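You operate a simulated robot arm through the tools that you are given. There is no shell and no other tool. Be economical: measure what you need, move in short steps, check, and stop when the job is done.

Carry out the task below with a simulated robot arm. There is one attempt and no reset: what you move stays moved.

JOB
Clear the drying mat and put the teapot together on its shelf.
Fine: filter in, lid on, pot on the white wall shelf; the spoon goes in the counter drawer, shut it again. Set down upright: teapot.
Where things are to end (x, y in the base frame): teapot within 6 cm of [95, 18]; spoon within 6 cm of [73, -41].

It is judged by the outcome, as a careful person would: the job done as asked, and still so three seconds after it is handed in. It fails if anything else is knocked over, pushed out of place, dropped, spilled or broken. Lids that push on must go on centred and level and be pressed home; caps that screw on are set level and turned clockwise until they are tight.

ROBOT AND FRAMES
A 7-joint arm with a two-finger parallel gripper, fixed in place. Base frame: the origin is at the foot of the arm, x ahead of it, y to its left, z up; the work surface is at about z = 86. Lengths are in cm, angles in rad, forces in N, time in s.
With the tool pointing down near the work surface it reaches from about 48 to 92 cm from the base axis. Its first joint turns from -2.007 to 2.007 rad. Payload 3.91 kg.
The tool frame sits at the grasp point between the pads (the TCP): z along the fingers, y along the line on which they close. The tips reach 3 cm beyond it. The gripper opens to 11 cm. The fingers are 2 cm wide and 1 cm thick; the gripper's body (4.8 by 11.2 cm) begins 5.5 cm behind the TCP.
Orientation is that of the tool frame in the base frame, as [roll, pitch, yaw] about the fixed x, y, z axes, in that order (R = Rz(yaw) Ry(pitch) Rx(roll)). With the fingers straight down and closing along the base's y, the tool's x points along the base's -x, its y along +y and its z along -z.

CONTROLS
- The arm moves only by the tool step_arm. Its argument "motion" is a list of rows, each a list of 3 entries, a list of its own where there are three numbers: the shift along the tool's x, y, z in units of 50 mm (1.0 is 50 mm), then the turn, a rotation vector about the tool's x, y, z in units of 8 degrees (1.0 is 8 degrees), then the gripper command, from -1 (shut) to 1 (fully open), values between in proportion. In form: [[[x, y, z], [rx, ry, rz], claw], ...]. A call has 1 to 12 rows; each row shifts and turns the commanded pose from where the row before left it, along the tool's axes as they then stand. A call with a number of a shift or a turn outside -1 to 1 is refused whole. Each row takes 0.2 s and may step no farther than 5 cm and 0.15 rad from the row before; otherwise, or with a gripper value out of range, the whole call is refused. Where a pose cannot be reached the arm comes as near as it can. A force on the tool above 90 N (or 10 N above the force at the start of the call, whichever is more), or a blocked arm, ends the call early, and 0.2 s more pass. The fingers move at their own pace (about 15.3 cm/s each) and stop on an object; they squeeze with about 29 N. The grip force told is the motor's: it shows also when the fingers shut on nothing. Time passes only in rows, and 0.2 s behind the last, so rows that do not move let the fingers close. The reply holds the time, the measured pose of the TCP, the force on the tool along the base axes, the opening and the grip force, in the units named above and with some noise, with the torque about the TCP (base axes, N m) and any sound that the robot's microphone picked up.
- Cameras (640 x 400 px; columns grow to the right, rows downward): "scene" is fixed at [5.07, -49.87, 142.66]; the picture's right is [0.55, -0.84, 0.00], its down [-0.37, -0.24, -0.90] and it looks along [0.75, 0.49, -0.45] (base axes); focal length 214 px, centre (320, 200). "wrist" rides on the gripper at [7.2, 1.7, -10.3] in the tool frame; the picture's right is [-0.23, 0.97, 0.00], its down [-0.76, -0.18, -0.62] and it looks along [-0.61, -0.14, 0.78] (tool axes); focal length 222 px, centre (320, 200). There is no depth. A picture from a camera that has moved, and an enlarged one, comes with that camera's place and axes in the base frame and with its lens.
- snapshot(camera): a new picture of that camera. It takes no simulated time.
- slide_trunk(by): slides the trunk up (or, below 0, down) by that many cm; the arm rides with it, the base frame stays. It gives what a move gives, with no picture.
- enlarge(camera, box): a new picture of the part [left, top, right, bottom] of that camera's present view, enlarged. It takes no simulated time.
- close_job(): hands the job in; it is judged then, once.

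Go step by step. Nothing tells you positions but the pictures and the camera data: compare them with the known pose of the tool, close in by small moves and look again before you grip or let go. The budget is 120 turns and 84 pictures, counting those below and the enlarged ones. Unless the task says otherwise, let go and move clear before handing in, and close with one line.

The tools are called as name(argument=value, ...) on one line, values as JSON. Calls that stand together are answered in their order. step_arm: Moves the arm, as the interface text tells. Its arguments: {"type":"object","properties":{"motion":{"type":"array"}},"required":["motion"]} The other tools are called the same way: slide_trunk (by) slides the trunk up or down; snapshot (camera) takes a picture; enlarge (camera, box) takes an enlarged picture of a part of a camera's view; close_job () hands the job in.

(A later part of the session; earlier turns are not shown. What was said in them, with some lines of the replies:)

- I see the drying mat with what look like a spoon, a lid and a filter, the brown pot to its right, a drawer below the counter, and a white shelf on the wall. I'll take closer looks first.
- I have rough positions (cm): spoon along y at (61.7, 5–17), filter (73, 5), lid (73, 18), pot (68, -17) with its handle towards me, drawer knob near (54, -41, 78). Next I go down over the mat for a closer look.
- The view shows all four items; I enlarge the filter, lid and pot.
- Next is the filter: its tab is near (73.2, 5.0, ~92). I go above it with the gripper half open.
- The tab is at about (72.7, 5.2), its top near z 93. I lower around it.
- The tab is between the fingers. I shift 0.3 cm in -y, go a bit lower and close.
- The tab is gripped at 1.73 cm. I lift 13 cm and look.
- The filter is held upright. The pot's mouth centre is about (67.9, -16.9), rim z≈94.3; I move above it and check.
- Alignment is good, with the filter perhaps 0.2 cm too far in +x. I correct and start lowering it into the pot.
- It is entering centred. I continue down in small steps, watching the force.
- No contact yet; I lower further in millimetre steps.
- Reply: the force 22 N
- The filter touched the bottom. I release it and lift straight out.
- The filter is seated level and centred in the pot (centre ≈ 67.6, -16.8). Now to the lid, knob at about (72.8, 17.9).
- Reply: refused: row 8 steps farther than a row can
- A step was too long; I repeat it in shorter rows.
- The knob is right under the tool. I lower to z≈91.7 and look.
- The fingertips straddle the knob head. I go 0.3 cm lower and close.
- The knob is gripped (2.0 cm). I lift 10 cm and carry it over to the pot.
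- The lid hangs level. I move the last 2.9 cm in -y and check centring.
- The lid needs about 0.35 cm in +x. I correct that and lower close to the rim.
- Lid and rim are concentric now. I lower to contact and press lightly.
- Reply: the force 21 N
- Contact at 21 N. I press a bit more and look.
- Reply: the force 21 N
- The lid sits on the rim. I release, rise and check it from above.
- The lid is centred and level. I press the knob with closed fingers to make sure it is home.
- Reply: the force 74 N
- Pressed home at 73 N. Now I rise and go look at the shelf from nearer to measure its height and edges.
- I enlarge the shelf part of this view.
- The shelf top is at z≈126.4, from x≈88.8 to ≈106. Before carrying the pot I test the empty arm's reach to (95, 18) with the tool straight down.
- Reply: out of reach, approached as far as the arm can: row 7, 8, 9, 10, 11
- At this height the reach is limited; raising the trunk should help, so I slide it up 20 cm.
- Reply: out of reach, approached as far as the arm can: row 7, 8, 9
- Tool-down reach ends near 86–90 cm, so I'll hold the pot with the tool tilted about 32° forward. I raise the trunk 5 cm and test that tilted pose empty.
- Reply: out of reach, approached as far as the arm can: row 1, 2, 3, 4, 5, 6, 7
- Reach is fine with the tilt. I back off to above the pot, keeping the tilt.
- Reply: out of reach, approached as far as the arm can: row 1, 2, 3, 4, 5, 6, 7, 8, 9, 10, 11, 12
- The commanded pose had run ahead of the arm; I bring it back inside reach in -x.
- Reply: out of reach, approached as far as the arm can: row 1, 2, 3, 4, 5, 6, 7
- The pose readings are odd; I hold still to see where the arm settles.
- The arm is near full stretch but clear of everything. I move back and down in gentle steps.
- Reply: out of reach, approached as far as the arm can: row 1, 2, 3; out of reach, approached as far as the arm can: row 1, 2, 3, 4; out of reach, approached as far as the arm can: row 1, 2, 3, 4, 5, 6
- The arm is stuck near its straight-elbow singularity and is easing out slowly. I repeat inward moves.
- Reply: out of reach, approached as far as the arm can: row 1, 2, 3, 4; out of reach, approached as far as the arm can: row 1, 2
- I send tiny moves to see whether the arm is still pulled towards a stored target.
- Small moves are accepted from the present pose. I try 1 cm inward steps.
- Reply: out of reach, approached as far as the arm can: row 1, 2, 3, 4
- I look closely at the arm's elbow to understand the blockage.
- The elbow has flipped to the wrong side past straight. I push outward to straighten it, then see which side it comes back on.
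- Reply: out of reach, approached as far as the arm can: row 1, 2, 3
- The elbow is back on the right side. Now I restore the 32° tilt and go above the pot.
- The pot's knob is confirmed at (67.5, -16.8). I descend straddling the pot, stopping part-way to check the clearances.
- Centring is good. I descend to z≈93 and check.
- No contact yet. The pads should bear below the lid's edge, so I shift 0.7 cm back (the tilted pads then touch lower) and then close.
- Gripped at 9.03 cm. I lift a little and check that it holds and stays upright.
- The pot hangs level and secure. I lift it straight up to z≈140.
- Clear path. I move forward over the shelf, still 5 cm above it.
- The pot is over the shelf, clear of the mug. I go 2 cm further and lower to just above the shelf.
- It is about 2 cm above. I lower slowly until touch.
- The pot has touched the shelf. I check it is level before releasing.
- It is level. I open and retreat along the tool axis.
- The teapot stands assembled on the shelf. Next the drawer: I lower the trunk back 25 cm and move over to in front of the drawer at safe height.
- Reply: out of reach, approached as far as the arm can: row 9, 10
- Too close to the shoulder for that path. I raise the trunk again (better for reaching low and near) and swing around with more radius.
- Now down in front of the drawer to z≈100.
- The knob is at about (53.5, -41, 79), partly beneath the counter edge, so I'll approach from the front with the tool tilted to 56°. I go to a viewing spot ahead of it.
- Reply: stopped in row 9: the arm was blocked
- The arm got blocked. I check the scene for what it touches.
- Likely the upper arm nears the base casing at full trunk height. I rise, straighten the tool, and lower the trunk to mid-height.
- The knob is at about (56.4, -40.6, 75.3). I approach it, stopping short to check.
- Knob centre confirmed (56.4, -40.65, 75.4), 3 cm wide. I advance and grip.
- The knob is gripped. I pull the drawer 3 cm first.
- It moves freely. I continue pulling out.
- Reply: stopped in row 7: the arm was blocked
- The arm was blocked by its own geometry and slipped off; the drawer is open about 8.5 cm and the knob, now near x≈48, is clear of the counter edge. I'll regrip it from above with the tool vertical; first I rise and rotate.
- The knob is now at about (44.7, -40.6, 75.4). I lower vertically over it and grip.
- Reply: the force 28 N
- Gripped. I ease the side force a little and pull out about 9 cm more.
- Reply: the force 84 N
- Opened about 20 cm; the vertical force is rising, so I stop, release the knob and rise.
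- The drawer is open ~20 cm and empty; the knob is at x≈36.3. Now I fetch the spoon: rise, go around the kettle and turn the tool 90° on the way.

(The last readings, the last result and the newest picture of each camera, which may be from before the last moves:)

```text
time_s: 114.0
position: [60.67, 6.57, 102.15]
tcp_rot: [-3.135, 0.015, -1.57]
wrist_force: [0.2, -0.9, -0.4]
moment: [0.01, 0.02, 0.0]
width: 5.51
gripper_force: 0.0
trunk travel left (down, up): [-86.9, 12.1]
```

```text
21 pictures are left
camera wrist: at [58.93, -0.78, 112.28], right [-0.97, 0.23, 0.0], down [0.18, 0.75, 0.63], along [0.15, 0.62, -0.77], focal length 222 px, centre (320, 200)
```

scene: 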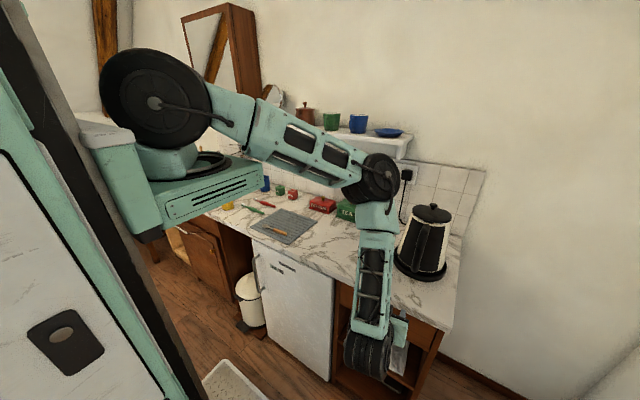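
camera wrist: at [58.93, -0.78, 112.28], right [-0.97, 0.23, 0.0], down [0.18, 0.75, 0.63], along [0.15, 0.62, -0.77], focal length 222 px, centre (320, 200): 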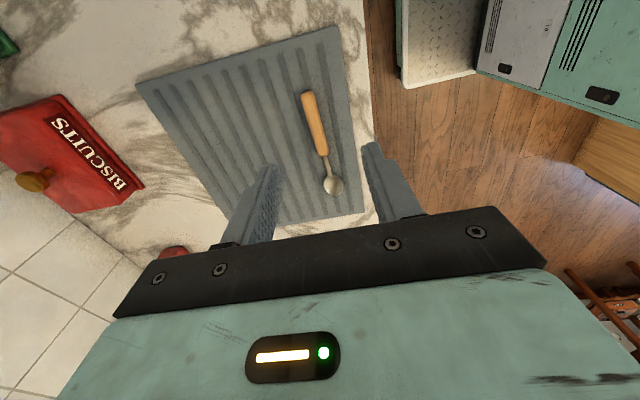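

Spoon handle spans y≈5–11.5 at x≈61.75. I position at y≈9.7 and lower.

step_arm(motion=[[[-0.62, -0.22, 0.3], [0, 0, 0], 0], [[0, 0, 0.6], [0, 0, 0], -0.2], [[0, 0, 0.6], [0, 0, 0], -0.2], [[0, 0, 0.6], [0, 0, 0], -0.2], [[0, 0, 0.2], [0, 0, 0], -0.2], [[0, 0, 0], [0, 0, 0], -0.2]])

enlarge(camera="wrist", box=[220, 60, 440, 220])

enlarge(camera="scene", box=[240, 190, 310, 250])

```text
time_s: 115.4
position: [61.6, 9.96, 90.83]
tcp_rot: [-3.135, 0.015, -1.574]
wrist_force: [-0.4, -0.8, -0.2]
moment: [-0.02, 0.03, 0.02]
width: 4.37
gripper_force: 0.1
trunk travel left (down, up): [-86.9, 12.1]
```

```text
2.50 times, centred on (330, 140) of wrist
camera zoom: at [60.04, 2.55, 100.95], right [-0.97, 0.23, 0.0], down [0.18, 0.75, 0.63], along [0.15, 0.62, -0.77], focal length 555 px, centre (295, 350)
```

zoom: 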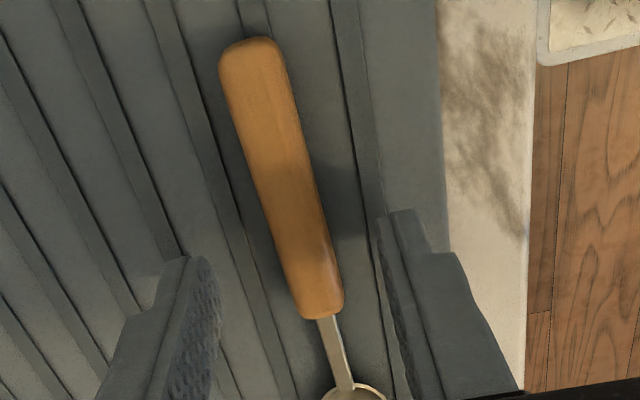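

```text
6.67 times, centred on (275, 220) of scene
camera zoom: at [5.07, -49.87, 142.66], right [0.55, -0.84, 0.0], down [-0.37, -0.24, -0.9], along [0.75, 0.49, -0.45], focal length 1430 px, centre (620, 67)
```

zoom: 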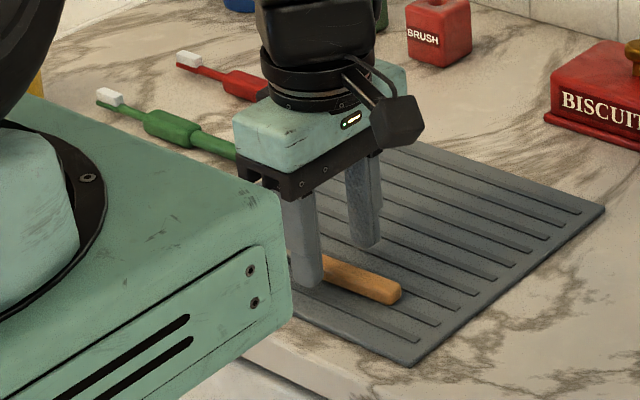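

The handle is between the fingers. I lower 0.6 cm and close.

step_arm(motion=[[[0, 0, 0.13], [0, 0, 0], -0.2], [[0, 0, 0], [0, 0, 0], -0.2], [[0, 0, 0], [0, 0, 0], -1], [[0, 0, 0], [0, 0, 0], -1], [[0, 0, 0], [0, 0, 0], -1]])

```text
time_s: 116.6
position: [61.59, 9.93, 90.06]
tcp_rot: [-3.138, 0.014, -1.571]
wrist_force: [0.8, 0.1, 0.8]
moment: [0.0, 0.01, 0.0]
width: 1.34
gripper_force: 29.1
trunk travel left (down, up): [-86.9, 12.1]
```

Spoon gripped (1.34 cm). I lift and turn back 90°.

step_arm(motion=[[[0, 0, -0.2], [0, 0, 0], -1], [[0, 0, -0.8], [0, 0, 0], -1], [[0, 0, -0.8], [0, 0, 0], -1], [[0, 0, -0.8], [0, 0, 0], -1], [[0, 0, -0.8], [0, 0, 0], -1], [[0, 0, -0.8], [0, 0, 0], -1], [[0, 0, -0.8], [0, 0, 1], -1], [[0, 0, 0], [0, 0, 1], -1], [[0, 0, 0], [0, 0, 1], -1], [[0, 0, 0], [0, 0, 1], -1], [[0, 0, 0], [0, 0, 1], -1], [[0, 0, 0], [0, 0, 1], -1]])

step_arm(motion=[[[0, 0, 0], [0, 0, 1], -1], [[0, 0, 0], [0, 0, 1], -1], [[0, 0, 0], [0, 0, 1], -1], [[0, 0, 0], [0, 0, 1], -1], [[0, 0, 0], [0, 0, 1], -1], [[0, 0, 0], [0, 0, 0.25], -1], [[0.5, -0.8, 0], [0, 0, 0], -1], [[0.5, -0.8, 0], [0, 0, 0], -1], [[0, -0.9, 0], [0, 0, 0], -1], [[0, -0.9, 0], [0, 0, 0], -1], [[0, -0.9, 0], [0, 0, 0], -1], [[0, 0, 0], [0, 0, 0], -1]])

snapshot(camera="wrist")

```text
time_s: 119.2
position: [61.6, 9.65, 115.11]
tcp_rot: [3.134, 0.012, -2.411]
wrist_force: [-0.1, 0.4, -0.5]
moment: [-0.03, 0.02, 0.0]
width: 1.36
gripper_force: 29.1
trunk travel left (down, up): [-86.9, 12.1]
```

```text
time_s: 121.8
position: [56.4, -11.9, 114.62]
tcp_rot: [3.13, 0.003, 3.139]
wrist_force: [-0.9, -0.4, 1.1]
moment: [-0.01, 0.01, -0.02]
width: 1.36
gripper_force: 29.0
trunk travel left (down, up): [-86.9, 12.1]
```

```text
18 pictures are left
camera wrist: at [49.32, -10.25, 124.97], right [0.23, 0.97, 0.01], down [0.76, -0.19, 0.62], along [0.61, -0.13, -0.78], focal length 222 px, centre (320, 200)
```

wrist: 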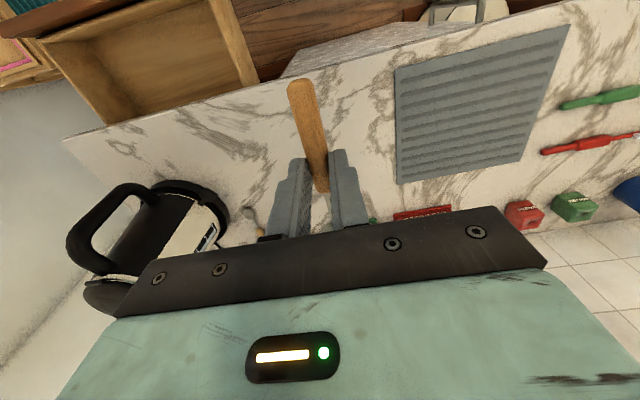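

The spoon hangs with its bowl towards +x. I carry it to above the open drawer and turn it 45° so that it fits between the drawer front and the counter edge.

step_arm(motion=[[[0.3, -0.86, 0], [0, 0, 0], -1], [[0.3, -0.86, 0], [0, 0, 0], -1], [[0.3, -0.86, 0], [0, 0, 0], -1], [[0.3, -0.86, 0], [0, 0, 0], -1], [[0.3, -0.86, 0], [0, 0, 0], -1], [[0.3, -0.86, 0], [0, 0, 0], -1], [[0.15, -0.86, 0], [0, 0, 0], -1], [[0, 0, 0], [0, 0, -1], -1], [[0, 0, 0], [0, 0, -1], -1], [[0, 0, 0], [0, 0, -1], -1], [[0, 0, 0], [0, 0, -1], -1], [[0, 0, 0], [0, 0, -1], -1]])

step_arm(motion=[[[0, 0, 0.8], [0, 0, -0.6], -1], [[0, 0, 0.8], [0, 0, 0], -1], [[0, 0, 0.8], [0, 0, 0], -1], [[0, 0, 0.8], [0, 0, 0], -1], [[0, 0, 0.8], [0, 0, 0], -1], [[0, 0, 0], [0, 0, 0], -1]])

snapshot(camera="wrist")

enlarge(camera="scene", box=[300, 220, 480, 390])

```text
time_s: 124.4
position: [46.76, -41.98, 114.37]
tcp_rot: [3.135, 0.014, -2.444]
wrist_force: [0.4, 0.5, -1.0]
moment: [-0.01, 0.0, -0.03]
width: 1.36
gripper_force: 28.9
trunk travel left (down, up): [-86.9, 12.1]
```

```text
time_s: 125.8
position: [46.99, -41.84, 94.02]
tcp_rot: [3.136, 0.012, -2.362]
wrist_force: [-0.1, -0.8, -0.6]
moment: [-0.02, 0.01, 0.02]
width: 1.37
gripper_force: 29.4
trunk travel left (down, up): [-86.9, 12.1]
```

```text
17 pictures are left
camera wrist: at [40.67, -45.89, 104.38], right [-0.52, 0.85, 0.01], down [0.66, 0.4, 0.63], along [0.53, 0.34, -0.78], focal length 222 px, centre (320, 200)
```

wrist: 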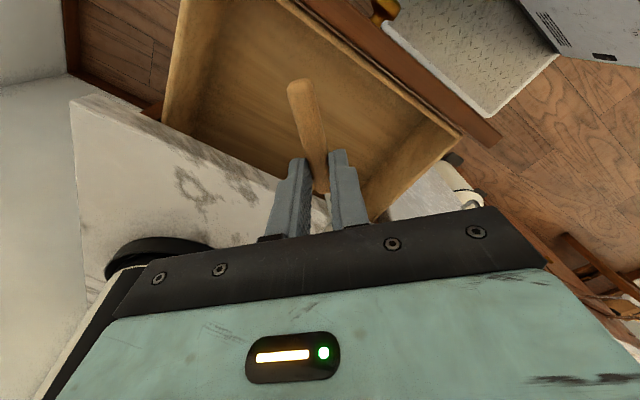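

```text
2.35 times, centred on (390, 305) of scene
camera zoom: at [5.07, -49.87, 142.66], right [0.55, -0.84, 0.0], down [-0.37, -0.24, -0.9], along [0.75, 0.49, -0.45], focal length 505 px, centre (155, -47)
```

zoom: 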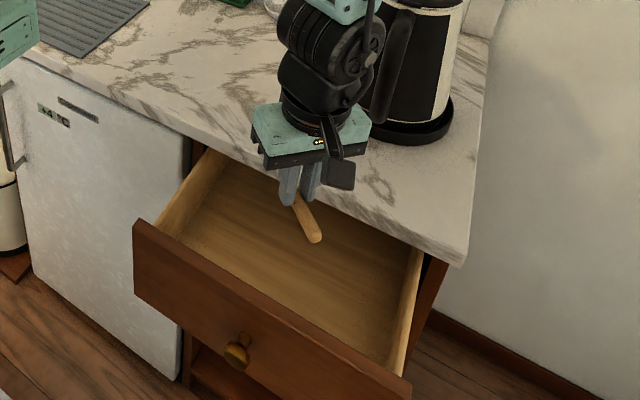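

It is a tight fit at 45°, so I turn 20° further and then lower into the drawer.

step_arm(motion=[[[0, 0, 0], [0, 0, -1], -1], [[0, 0, 0], [0, 0, -1], -1], [[0, 0, 0], [0, 0, -0.5], -1], [[0, 0, 0.7], [0, 0, 0], -1], [[0, 0, 0.7], [0, 0, 0], -1], [[0, 0, 0.7], [0, 0, 0], -1], [[0, 0, 0.5], [0, 0, 0], -1], [[0, 0, 0], [0, 0, 0], -1]])

enlarge(camera="scene", box=[300, 220, 480, 390])

```text
time_s: 127.6
position: [46.83, -41.57, 81.38]
tcp_rot: [3.141, 0.013, -2.012]
wrist_force: [0.1, -1.2, -0.2]
moment: [-0.04, -0.03, -0.01]
width: 1.34
gripper_force: 28.8
trunk travel left (down, up): [-86.9, 12.1]
```

```text
2.35 times, centred on (390, 305) of scene
camera zoom: at [5.07, -49.87, 142.66], right [0.55, -0.84, 0.0], down [-0.37, -0.24, -0.9], along [0.75, 0.49, -0.45], focal length 505 px, centre (155, -47)
```

zoom: 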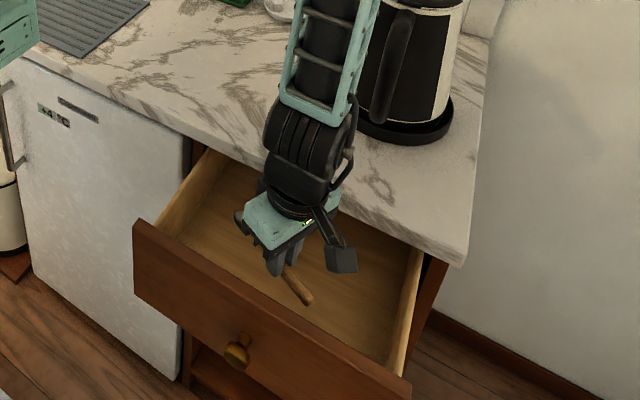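

Inside the drawer now. I lower further in small steps to find the floor.

step_arm(motion=[[[0, 0, 0.2], [0, 0, 0], -1], [[0, 0, 0.2], [0, 0, 0], -1], [[0, 0, 0.2], [0, 0, 0], -1], [[0, 0, 0], [0, 0, 0], -1]])

```text
time_s: 128.6
position: [46.85, -41.17, 78.4]
tcp_rot: [3.14, 0.015, -2.011]
wrist_force: [-1.4, 0.3, 0.5]
moment: [0.01, -0.03, 0.0]
width: 1.37
gripper_force: 28.7
trunk travel left (down, up): [-86.9, 12.1]
```

step_arm(motion=[[[0, 0, 0.16], [0, 0, 0], -1], [[0, 0, 0.12], [0, 0, 0], -1], [[0, 0, 0], [0, 0, 0], -1]])

enlarge(camera="scene", box=[330, 260, 450, 370])

enlarge(camera="wrist", box=[180, 30, 460, 230])

```text
time_s: 129.4
position: [47.01, -41.36, 76.87]
tcp_rot: [3.139, 0.014, -2.012]
wrist_force: [0.3, 0.1, -0.1]
moment: [0.01, 0.01, 0.0]
width: 1.37
gripper_force: 28.8
trunk travel left (down, up): [-86.9, 12.1]
```

```text
3.64 times, centred on (390, 315) of scene
camera zoom: at [5.07, -49.87, 142.66], right [0.55, -0.84, 0.0], down [-0.37, -0.24, -0.9], along [0.75, 0.49, -0.45], focal length 780 px, centre (66, -218)
```

zoom: 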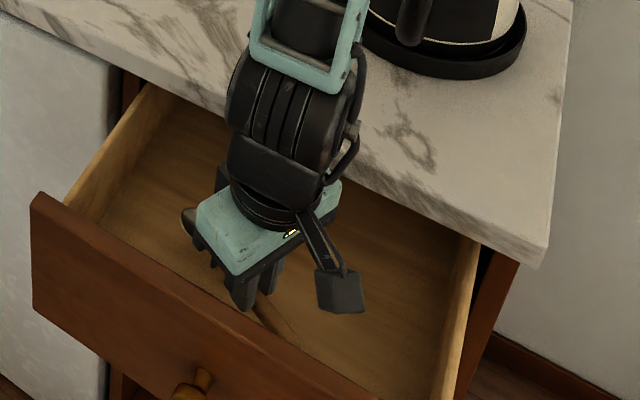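

```text
2.00 times, centred on (320, 130) of wrist
camera zoom: at [42.46, -47.31, 87.22], right [-0.78, 0.62, 0.0], down [0.48, 0.6, 0.63], along [0.39, 0.5, -0.77], focal length 444 px, centre (320, 340)
```

zoom: 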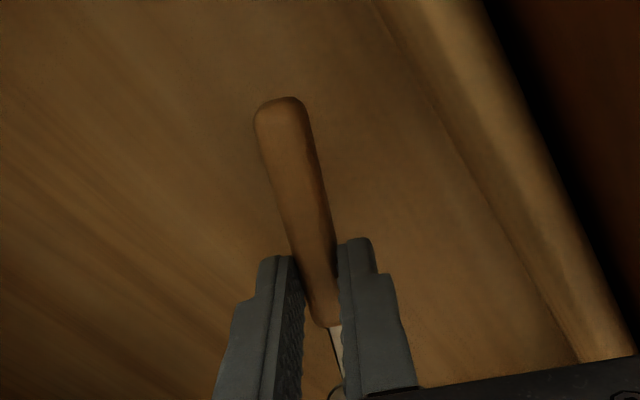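

Now, with the bowl low enough to pass beneath the counter, I rotate the spoon back towards x and shift it +1.5 cm.

step_arm(motion=[[[0, 0, 0], [0, 0, 1], -1], [[0, 0, 0], [0, 0, 1], -1], [[0, 0, 0], [0, 0, 1], -1], [[0, 0, 0], [0, 0, 1], -1], [[-0.252, -0.163, 0], [0, 0, 0], -1], [[0, 0, 0], [0, 0, 1], -1], [[0, 0, 0], [0, 0, 1], -1], [[0, 0, 0], [0, 0, 1], -1], [[0, 0, 0], [0, 0, 0], -1]])

```text
time_s: 131.4
position: [48.46, -41.43, 76.86]
tcp_rot: [3.13, 0.006, -2.991]
wrist_force: [-0.1, -0.1, 0.6]
moment: [-0.03, 0.02, -0.03]
width: 1.38
gripper_force: 29.4
trunk travel left (down, up): [-86.9, 12.1]
```

No contact. I lower to the drawer floor.

step_arm(motion=[[[0, 0, 0.1], [0, 0, 0], -1], [[0, 0, 0.1], [0, 0, 0], -1], [[0, 0, 0], [0, 0, 0], -1]])

enlarge(camera="wrist", box=[180, 30, 460, 230])

```text
time_s: 132.2
position: [48.39, -41.39, 75.92]
tcp_rot: [3.128, 0.007, -2.989]
wrist_force: [0.1, -1.4, -0.1]
moment: [-0.02, -0.02, 0.02]
width: 1.37
gripper_force: 29.0
trunk travel left (down, up): [-86.9, 12.1]
```

```text
2.00 times, centred on (320, 130) of wrist
camera zoom: at [41.07, -40.99, 86.28], right [0.08, 1.0, 0.01], down [0.78, -0.07, 0.63], along [0.62, -0.04, -0.78], focal length 444 px, centre (320, 340)
```

zoom: 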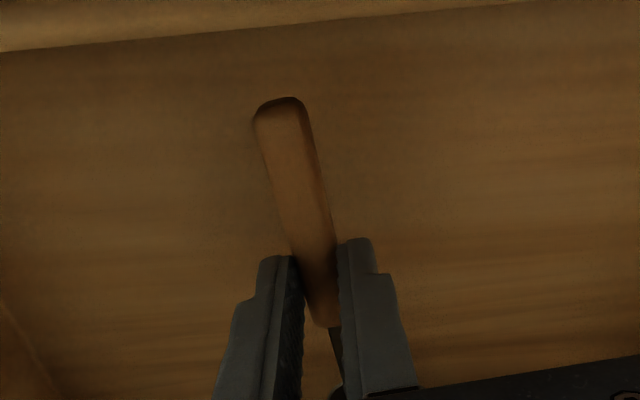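

step_arm(motion=[[[0, 0, 0.08], [0, 0, 0], -1], [[0, 0, 0.08], [0, 0, 0], -1], [[0, 0, 0], [0, 0, 0], -1]])

```text
time_s: 133.0
position: [48.38, -41.43, 75.25]
tcp_rot: [3.129, 0.007, -2.99]
wrist_force: [-0.2, 0.5, 0.3]
moment: [0.0, 0.02, -0.01]
width: 1.36
gripper_force: 29.4
trunk travel left (down, up): [-86.9, 12.1]
```

step_arm(motion=[[[0, 0, 0.08], [0, 0, 0], -1], [[0, 0, 0.08], [0, 0, 0], -1], [[0, 0, 0], [0, 0, 0], -1]])

```text
time_s: 133.8
position: [48.37, -41.53, 74.4]
tcp_rot: [3.13, 0.007, -2.989]
wrist_force: [0.0, -0.5, -0.4]
moment: [0.0, 0.01, -0.02]
width: 1.39
gripper_force: 28.8
trunk travel left (down, up): [-86.9, 12.1]
```

step_arm(motion=[[[0, 0, 0.08], [0, 0, 0], -1], [[0, 0, 0.06], [0, 0, 0], -1], [[0, 0, 0], [0, 0, 0], -1]])

enlarge(camera="wrist", box=[180, 30, 460, 230])

```text
time_s: 134.6
position: [48.4, -41.49, 73.72]
tcp_rot: [3.128, 0.006, -2.99]
wrist_force: [0.8, 0.5, -0.2]
moment: [0.04, 0.0, -0.01]
width: 1.37
gripper_force: 28.9
trunk travel left (down, up): [-86.9, 12.1]
```

```text
2.00 times, centred on (320, 130) of wrist
camera zoom: at [41.08, -40.99, 83.97], right [0.08, 1.0, 0.01], down [0.78, -0.07, 0.63], along [0.62, -0.04, -0.78], focal length 444 px, centre (320, 340)
```

zoom: 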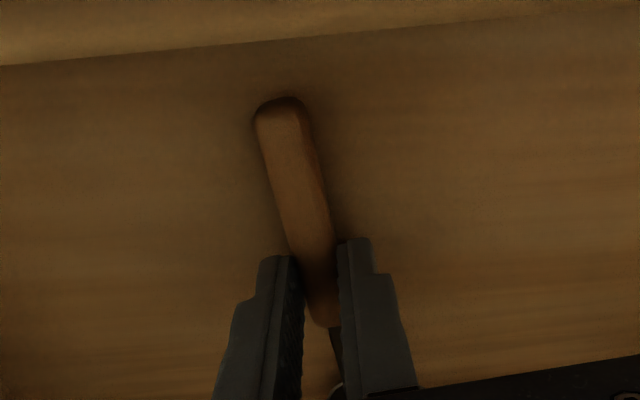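

step_arm(motion=[[[0, 0, 0.06], [0, 0, 0], -1], [[0, 0, 0.06], [0, 0, 0], -1], [[0, 0, 0], [0, 0, 0], -1]])

```text
time_s: 135.4
position: [48.41, -41.38, 73.27]
tcp_rot: [3.131, 0.006, -2.989]
wrist_force: [0.3, -1.7, 26.1]
moment: [-0.07, -0.04, 0.0]
width: 1.39
gripper_force: 28.3
trunk travel left (down, up): [-86.9, 12.1]
```

Contact with the floor. I release the spoon and rise straight out.

step_arm(motion=[[[0, 0, -0.03], [0, 0, 0], -1], [[0, 0, 0], [0, 0, 0], -0.4], [[0, 0, 0], [0, 0, 0], -0.4], [[0, 0, -0.3], [0, 0, 0], -0.4], [[0, 0, -0.8], [0, 0, 0], -0.4], [[0, 0, -0.8], [0, 0, 0], -0.4], [[0, 0, -0.8], [0, 0, 0], -0.4], [[0, 0, -0.8], [0, 0, 0], -0.4], [[0, 0, 0], [0, 0, 0], -0.4]])

snapshot(camera="wrist")

```text
time_s: 137.4
position: [48.2, -41.91, 90.81]
tcp_rot: [3.128, 0.003, -2.991]
wrist_force: [-0.2, 0.4, 0.2]
moment: [-0.06, 0.0, -0.06]
width: 3.31
gripper_force: 0.1
trunk travel left (down, up): [-86.9, 12.1]
```

```text
10 pictures are left
camera wrist: at [40.93, -41.48, 101.13], right [0.08, 1.0, 0.01], down [0.78, -0.07, 0.63], along [0.62, -0.04, -0.78], focal length 222 px, centre (320, 200)
```

wrist: 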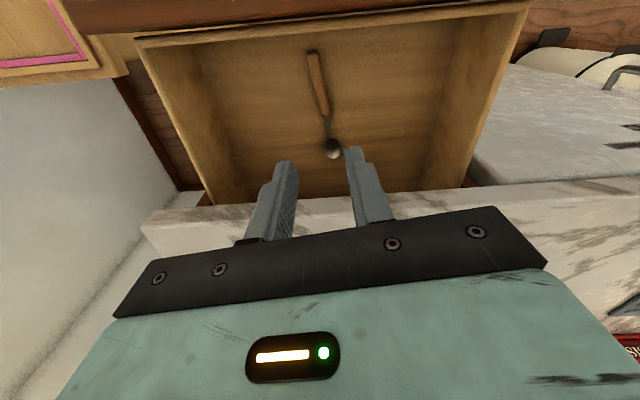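

The spoon lies in the drawer centred near (50.1, -41.2), i.e. about (70.3, -41) once shut. Now I regrip the knob from above to push the drawer in.

step_arm(motion=[[[0, 0, 0], [0, 0, 1], 0], [[0.8, 0.08, 0], [0, 0, 0.08], 0], [[0.8, 0.08, 0], [0, 0, 0], 0], [[0.78, 0.08, 0], [0, 0, 0], 0], [[0, 0, 0], [0, 0, 0], 0]])

enlarge(camera="wrist", box=[220, 40, 420, 200])

```text
time_s: 138.6
position: [36.59, -40.45, 90.8]
tcp_rot: [3.126, 0.004, -3.139]
wrist_force: [-0.6, 1.1, -0.8]
moment: [-0.01, 0.0, 0.01]
width: 5.49
gripper_force: 0.0
trunk travel left (down, up): [-86.9, 12.1]
```

```text
2.50 times, centred on (320, 120) of wrist
camera zoom: at [29.39, -38.9, 101.12], right [0.23, 0.97, 0.01], down [0.76, -0.19, 0.62], along [0.61, -0.13, -0.78], focal length 555 px, centre (320, 400)
```

zoom: 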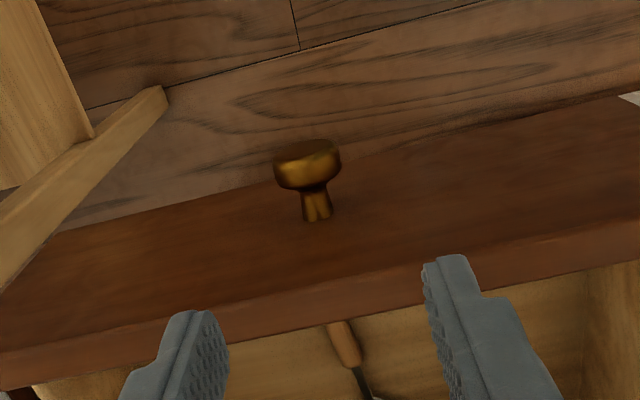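

The knob is at (36.5, -40.7). I descend, grip and start pushing.

step_arm(motion=[[[0.02, -0.04, 0.7], [0, 0, 0], 0], [[0, 0, 0.7], [0, 0, 0], 0], [[0, 0, 0.7], [0, 0, 0], 0], [[0, 0, 0.64], [0, 0, 0], 0], [[0, 0, 0], [0, 0, 0], 0], [[0, 0, 0], [0, 0, 0], -1], [[0, 0, 0], [0, 0, 0], -1], [[0, 0, 0], [0, 0, 0], -1]])

```text
time_s: 140.4
position: [36.59, -40.73, 77.1]
tcp_rot: [3.13, 0.005, -3.14]
wrist_force: [0.8, -10.9, 21.8]
moment: [-0.94, 0.01, 0.08]
width: 2.96
gripper_force: 45.1
trunk travel left (down, up): [-86.9, 12.1]
```

step_arm(motion=[[[-0.1, 0, 0], [0, 0, 0], -1], [[-0.2, 0, 0], [0, 0, 0], -1], [[-0.25, 0, 0], [0, 0, 0], -1], [[-0.25, 0, 0], [0, 0, 0], -1], [[-0.25, 0, 0], [0, 0, 0], -1], [[-0.25, 0, 0], [0, 0, 0], -1], [[-0.25, 0, 0], [0, 0, 0], -1], [[-0.25, 0, 0], [0, 0, 0], -1], [[-0.25, 0, 0], [0, 0, 0], -1], [[-0.2, 0, 0], [0, 0, 0], -1], [[-0.15, 0, 0], [0, 0, 0], -1], [[0, 0, 0], [0, 0, 0], -1]])

```text
time_s: 143.0
position: [48.57, -40.81, 77.1]
tcp_rot: [3.134, 0.008, -3.139]
wrist_force: [-0.2, -13.0, 66.0]
moment: [-1.93, 0.52, 0.43]
width: 2.9
gripper_force: 44.5
trunk travel left (down, up): [-86.9, 12.1]
```

Pushed to x≈48.6. The rest must be pushed from the front, so I release, rise, back off and tilt the tool 40° with closed fingers.

step_arm(motion=[[[0, 0, 0], [0, 0, 0], 0], [[0, 0, 0], [0, 0, 0], 0], [[0, 0, -0.4], [0, 0, 0], 0], [[0, 0, -0.9], [0, 0, 0], 0], [[0, 0, -0.7], [0, 0, 0], -1], [[0.6, 0, 0], [0, 0, 0], -1], [[0.6, 0, 0], [0, 0, 0], -1], [[0, 0, 0], [0, -1, 0], -1], [[0, 0, 0], [0, -1, 0], -1], [[0, 0, 0], [0, -1, 0], -1], [[0, 0, 0], [0, -1, 0], -1], [[0, 0, 0], [0, -1, 0], -1]])

snapshot(camera="wrist")

```text
time_s: 145.6
position: [42.48, -40.73, 87.06]
tcp_rot: [3.125, 0.706, 3.134]
wrist_force: [0.1, -0.5, -1.1]
moment: [0.02, -0.01, -0.03]
width: 0.02
gripper_force: 28.9
trunk travel left (down, up): [-86.9, 12.1]
```

```text
8 pictures are left
camera wrist: at [30.35, -39.05, 90.26], right [0.17, 0.97, 0.16], down [0.18, -0.19, 0.97], along [0.97, -0.14, -0.2], focal length 222 px, centre (320, 200)
```

wrist: 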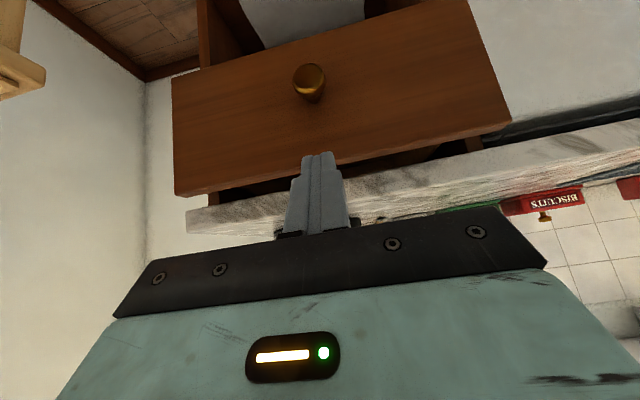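

The knob is at (47.9, -40.8). I lower so that the fingertips face it and push in most of the way.

step_arm(motion=[[[0.441, 0, 0.517], [0, 0, 0], -1], [[0.441, 0, 0.517], [0, 0, 0], -1], [[0.441, 0, 0.517], [0, 0, 0], -1], [[0, 0, 0], [0, 0, 0], -1], [[-0.182, 0, 0.156], [0, 0, 0], -1], [[-0.182, 0, 0.156], [0, 0, 0], -1], [[-0.182, 0, 0.156], [0, 0, 0], -1], [[-0.182, 0, 0.156], [0, 0, 0], -1], [[-0.182, 0, 0.156], [0, 0, 0], -1], [[-0.182, 0, 0.156], [0, 0, 0], -1], [[0, 0, 0], [0, 0, 0], -1]])

snapshot(camera="wrist")

```text
time_s: 148.0
position: [49.41, -40.5, 76.65]
tcp_rot: [3.125, 0.704, 3.131]
wrist_force: [0.8, -0.5, 0.3]
moment: [-0.02, -0.01, 0.01]
width: 0.0
gripper_force: 29.2
trunk travel left (down, up): [-86.9, 12.1]
```

```text
7 pictures are left
camera wrist: at [37.37, -38.83, 79.93], right [0.17, 0.97, 0.16], down [0.18, -0.19, 0.97], along [0.97, -0.14, -0.21], focal length 222 px, centre (320, 200)
```

wrist: 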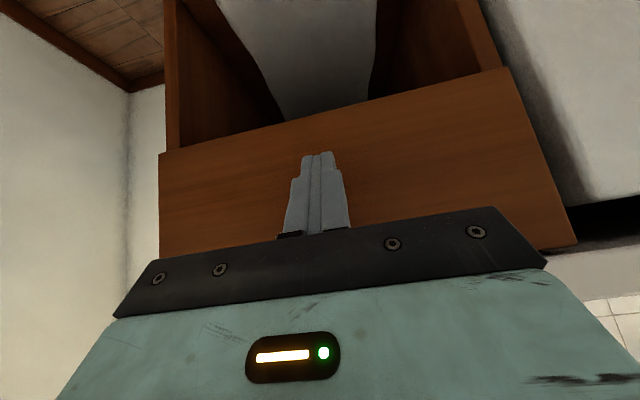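

It slides easily. I continue in smaller steps until the drawer stops.

step_arm(motion=[[[-0.106, 0, 0.091], [0, 0, 0], -1], [[-0.106, 0, 0.091], [0, 0, 0], -1], [[-0.106, 0, 0.091], [0, 0, 0], -1], [[0, 0, 0], [0, 0, 0], -1]])

```text
time_s: 149.0
position: [51.58, -40.47, 76.74]
tcp_rot: [3.124, 0.701, 3.131]
wrist_force: [0.4, 0.5, 0.1]
moment: [0.03, -0.02, -0.01]
width: 0.0
gripper_force: 28.6
trunk travel left (down, up): [-86.9, 12.1]
```

step_arm(motion=[[[-0.076, 0, 0.065], [0, 0, 0], -1], [[-0.076, 0, 0.065], [0, 0, 0], -1], [[0, 0, 0], [0, 0, 0], -1]])

```text
time_s: 149.8
position: [52.52, -40.65, 76.78]
tcp_rot: [3.122, 0.704, 3.13]
wrist_force: [-0.3, -0.1, -0.3]
moment: [0.01, 0.02, -0.02]
width: 0.0
gripper_force: 29.3
trunk travel left (down, up): [-86.9, 12.1]
```

enlarge(camera="scene", box=[320, 250, 460, 370])

```text
3.33 times, centred on (390, 310) of scene
camera zoom: at [5.07, -49.87, 142.66], right [0.55, -0.84, 0.0], down [-0.37, -0.24, -0.9], along [0.75, 0.49, -0.45], focal length 715 px, centre (87, -167)
```

zoom: 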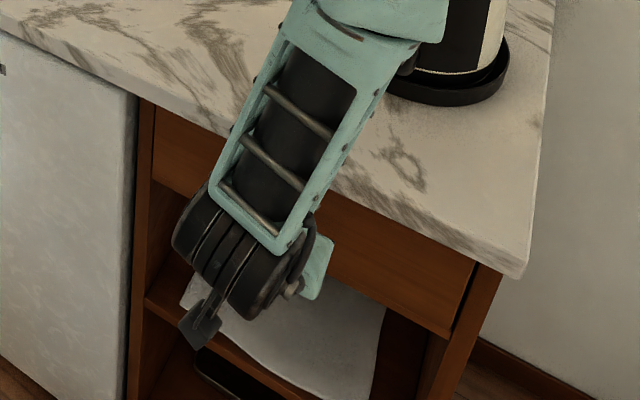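

Nearly shut. I push on until I feel the stop.

step_arm(motion=[[[-0.06, 0, 0.052], [0, 0, 0], -1], [[-0.06, 0, 0.052], [0, 0, 0], -1], [[0, 0, 0], [0, 0, 0], -1]])

```text
time_s: 150.6
position: [52.55, -40.5, 76.66]
tcp_rot: [3.124, 0.691, 3.126]
wrist_force: [-51.9, -1.4, 17.4]
moment: [0.36, 0.41, -0.07]
width: 0.0
gripper_force: 28.4
trunk travel left (down, up): [-86.9, 12.1]
```

The stop is felt at 52 N. I back off and verify.

step_arm(motion=[[[0.182, 0, -0.156], [0, 0, 0], -1], [[0.6, 0, -0.5], [0, 0, 0], -1], [[0.3, 0, -0.25], [0, 0, 0], -1], [[-0.4, 0, -0.5], [0, 0, 0], -1], [[-0.5, 0, -0.6], [0, 0, 0], -1], [[-0.5, 0, -0.6], [0, 0, 0], -1], [[-0.5, 0, -0.6], [0, 0, 0], -1], [[-0.5, 0, -0.6], [0, 0, 0], -1], [[-0.5, 0, -0.6], [0, 0, 0], -1], [[-0.5, 0, -0.6], [0, 0, 0], -1], [[0, 0, 0], [0, 0, 0], -1]])

snapshot(camera="scene")

```text
time_s: 153.0
position: [46.16, -41.19, 103.65]
tcp_rot: [3.124, 0.702, 3.129]
wrist_force: [0.9, -0.5, 0.1]
moment: [-0.02, -0.01, 0.02]
width: 0.01
gripper_force: 28.4
trunk travel left (down, up): [-86.9, 12.1]
```

```text
5 pictures are left
```

scene: 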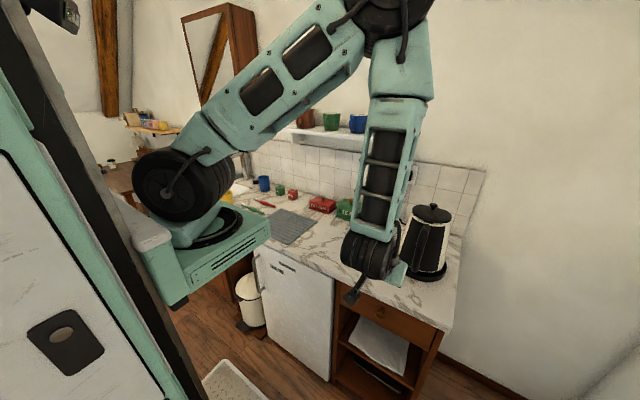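

enlarge(camera="scene", box=[300, 250, 480, 400])

enlarge(camera="scene", box=[220, 90, 360, 250])

```text
2.67 times, centred on (390, 325) of scene
camera zoom: at [5.07, -49.87, 142.66], right [0.55, -0.84, 0.0], down [-0.37, -0.24, -0.9], along [0.75, 0.49, -0.45], focal length 572 px, centre (133, -133)
```

zoom: 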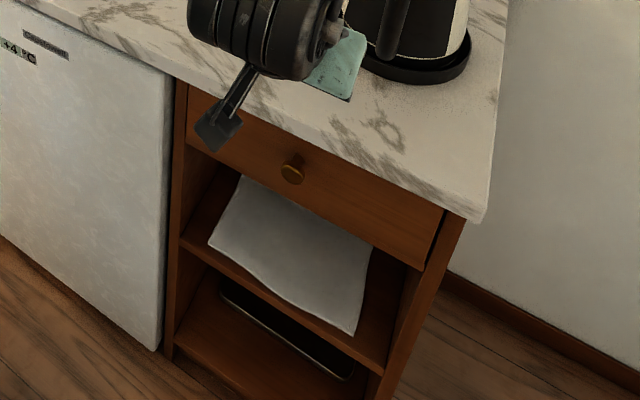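

```text
2.50 times, centred on (290, 170) of scene
camera zoom: at [5.07, -49.87, 142.66], right [0.55, -0.84, 0.0], down [-0.37, -0.24, -0.9], along [0.75, 0.49, -0.45], focal length 536 px, centre (395, 275)
```

zoom: 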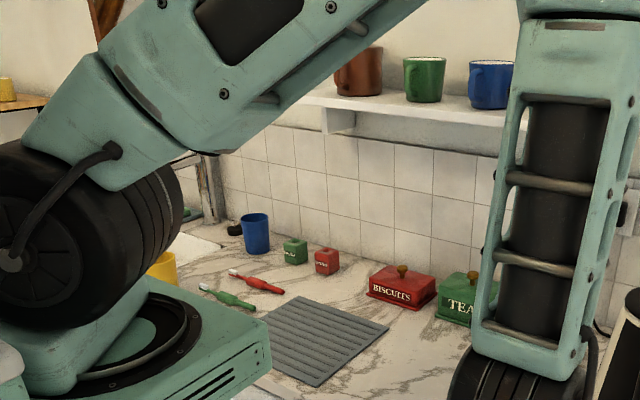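

The drawer is shut with its knob exactly where it started. The mat is clear and the teapot is on the shelf. The arm is clear, so I hand in.

close_job()

```text
The job is handed in.
```

The teapot is on the white shelf with its filter in and lid pressed on, the spoon is in the shut drawer, the mat is clear, and the job is handed in.
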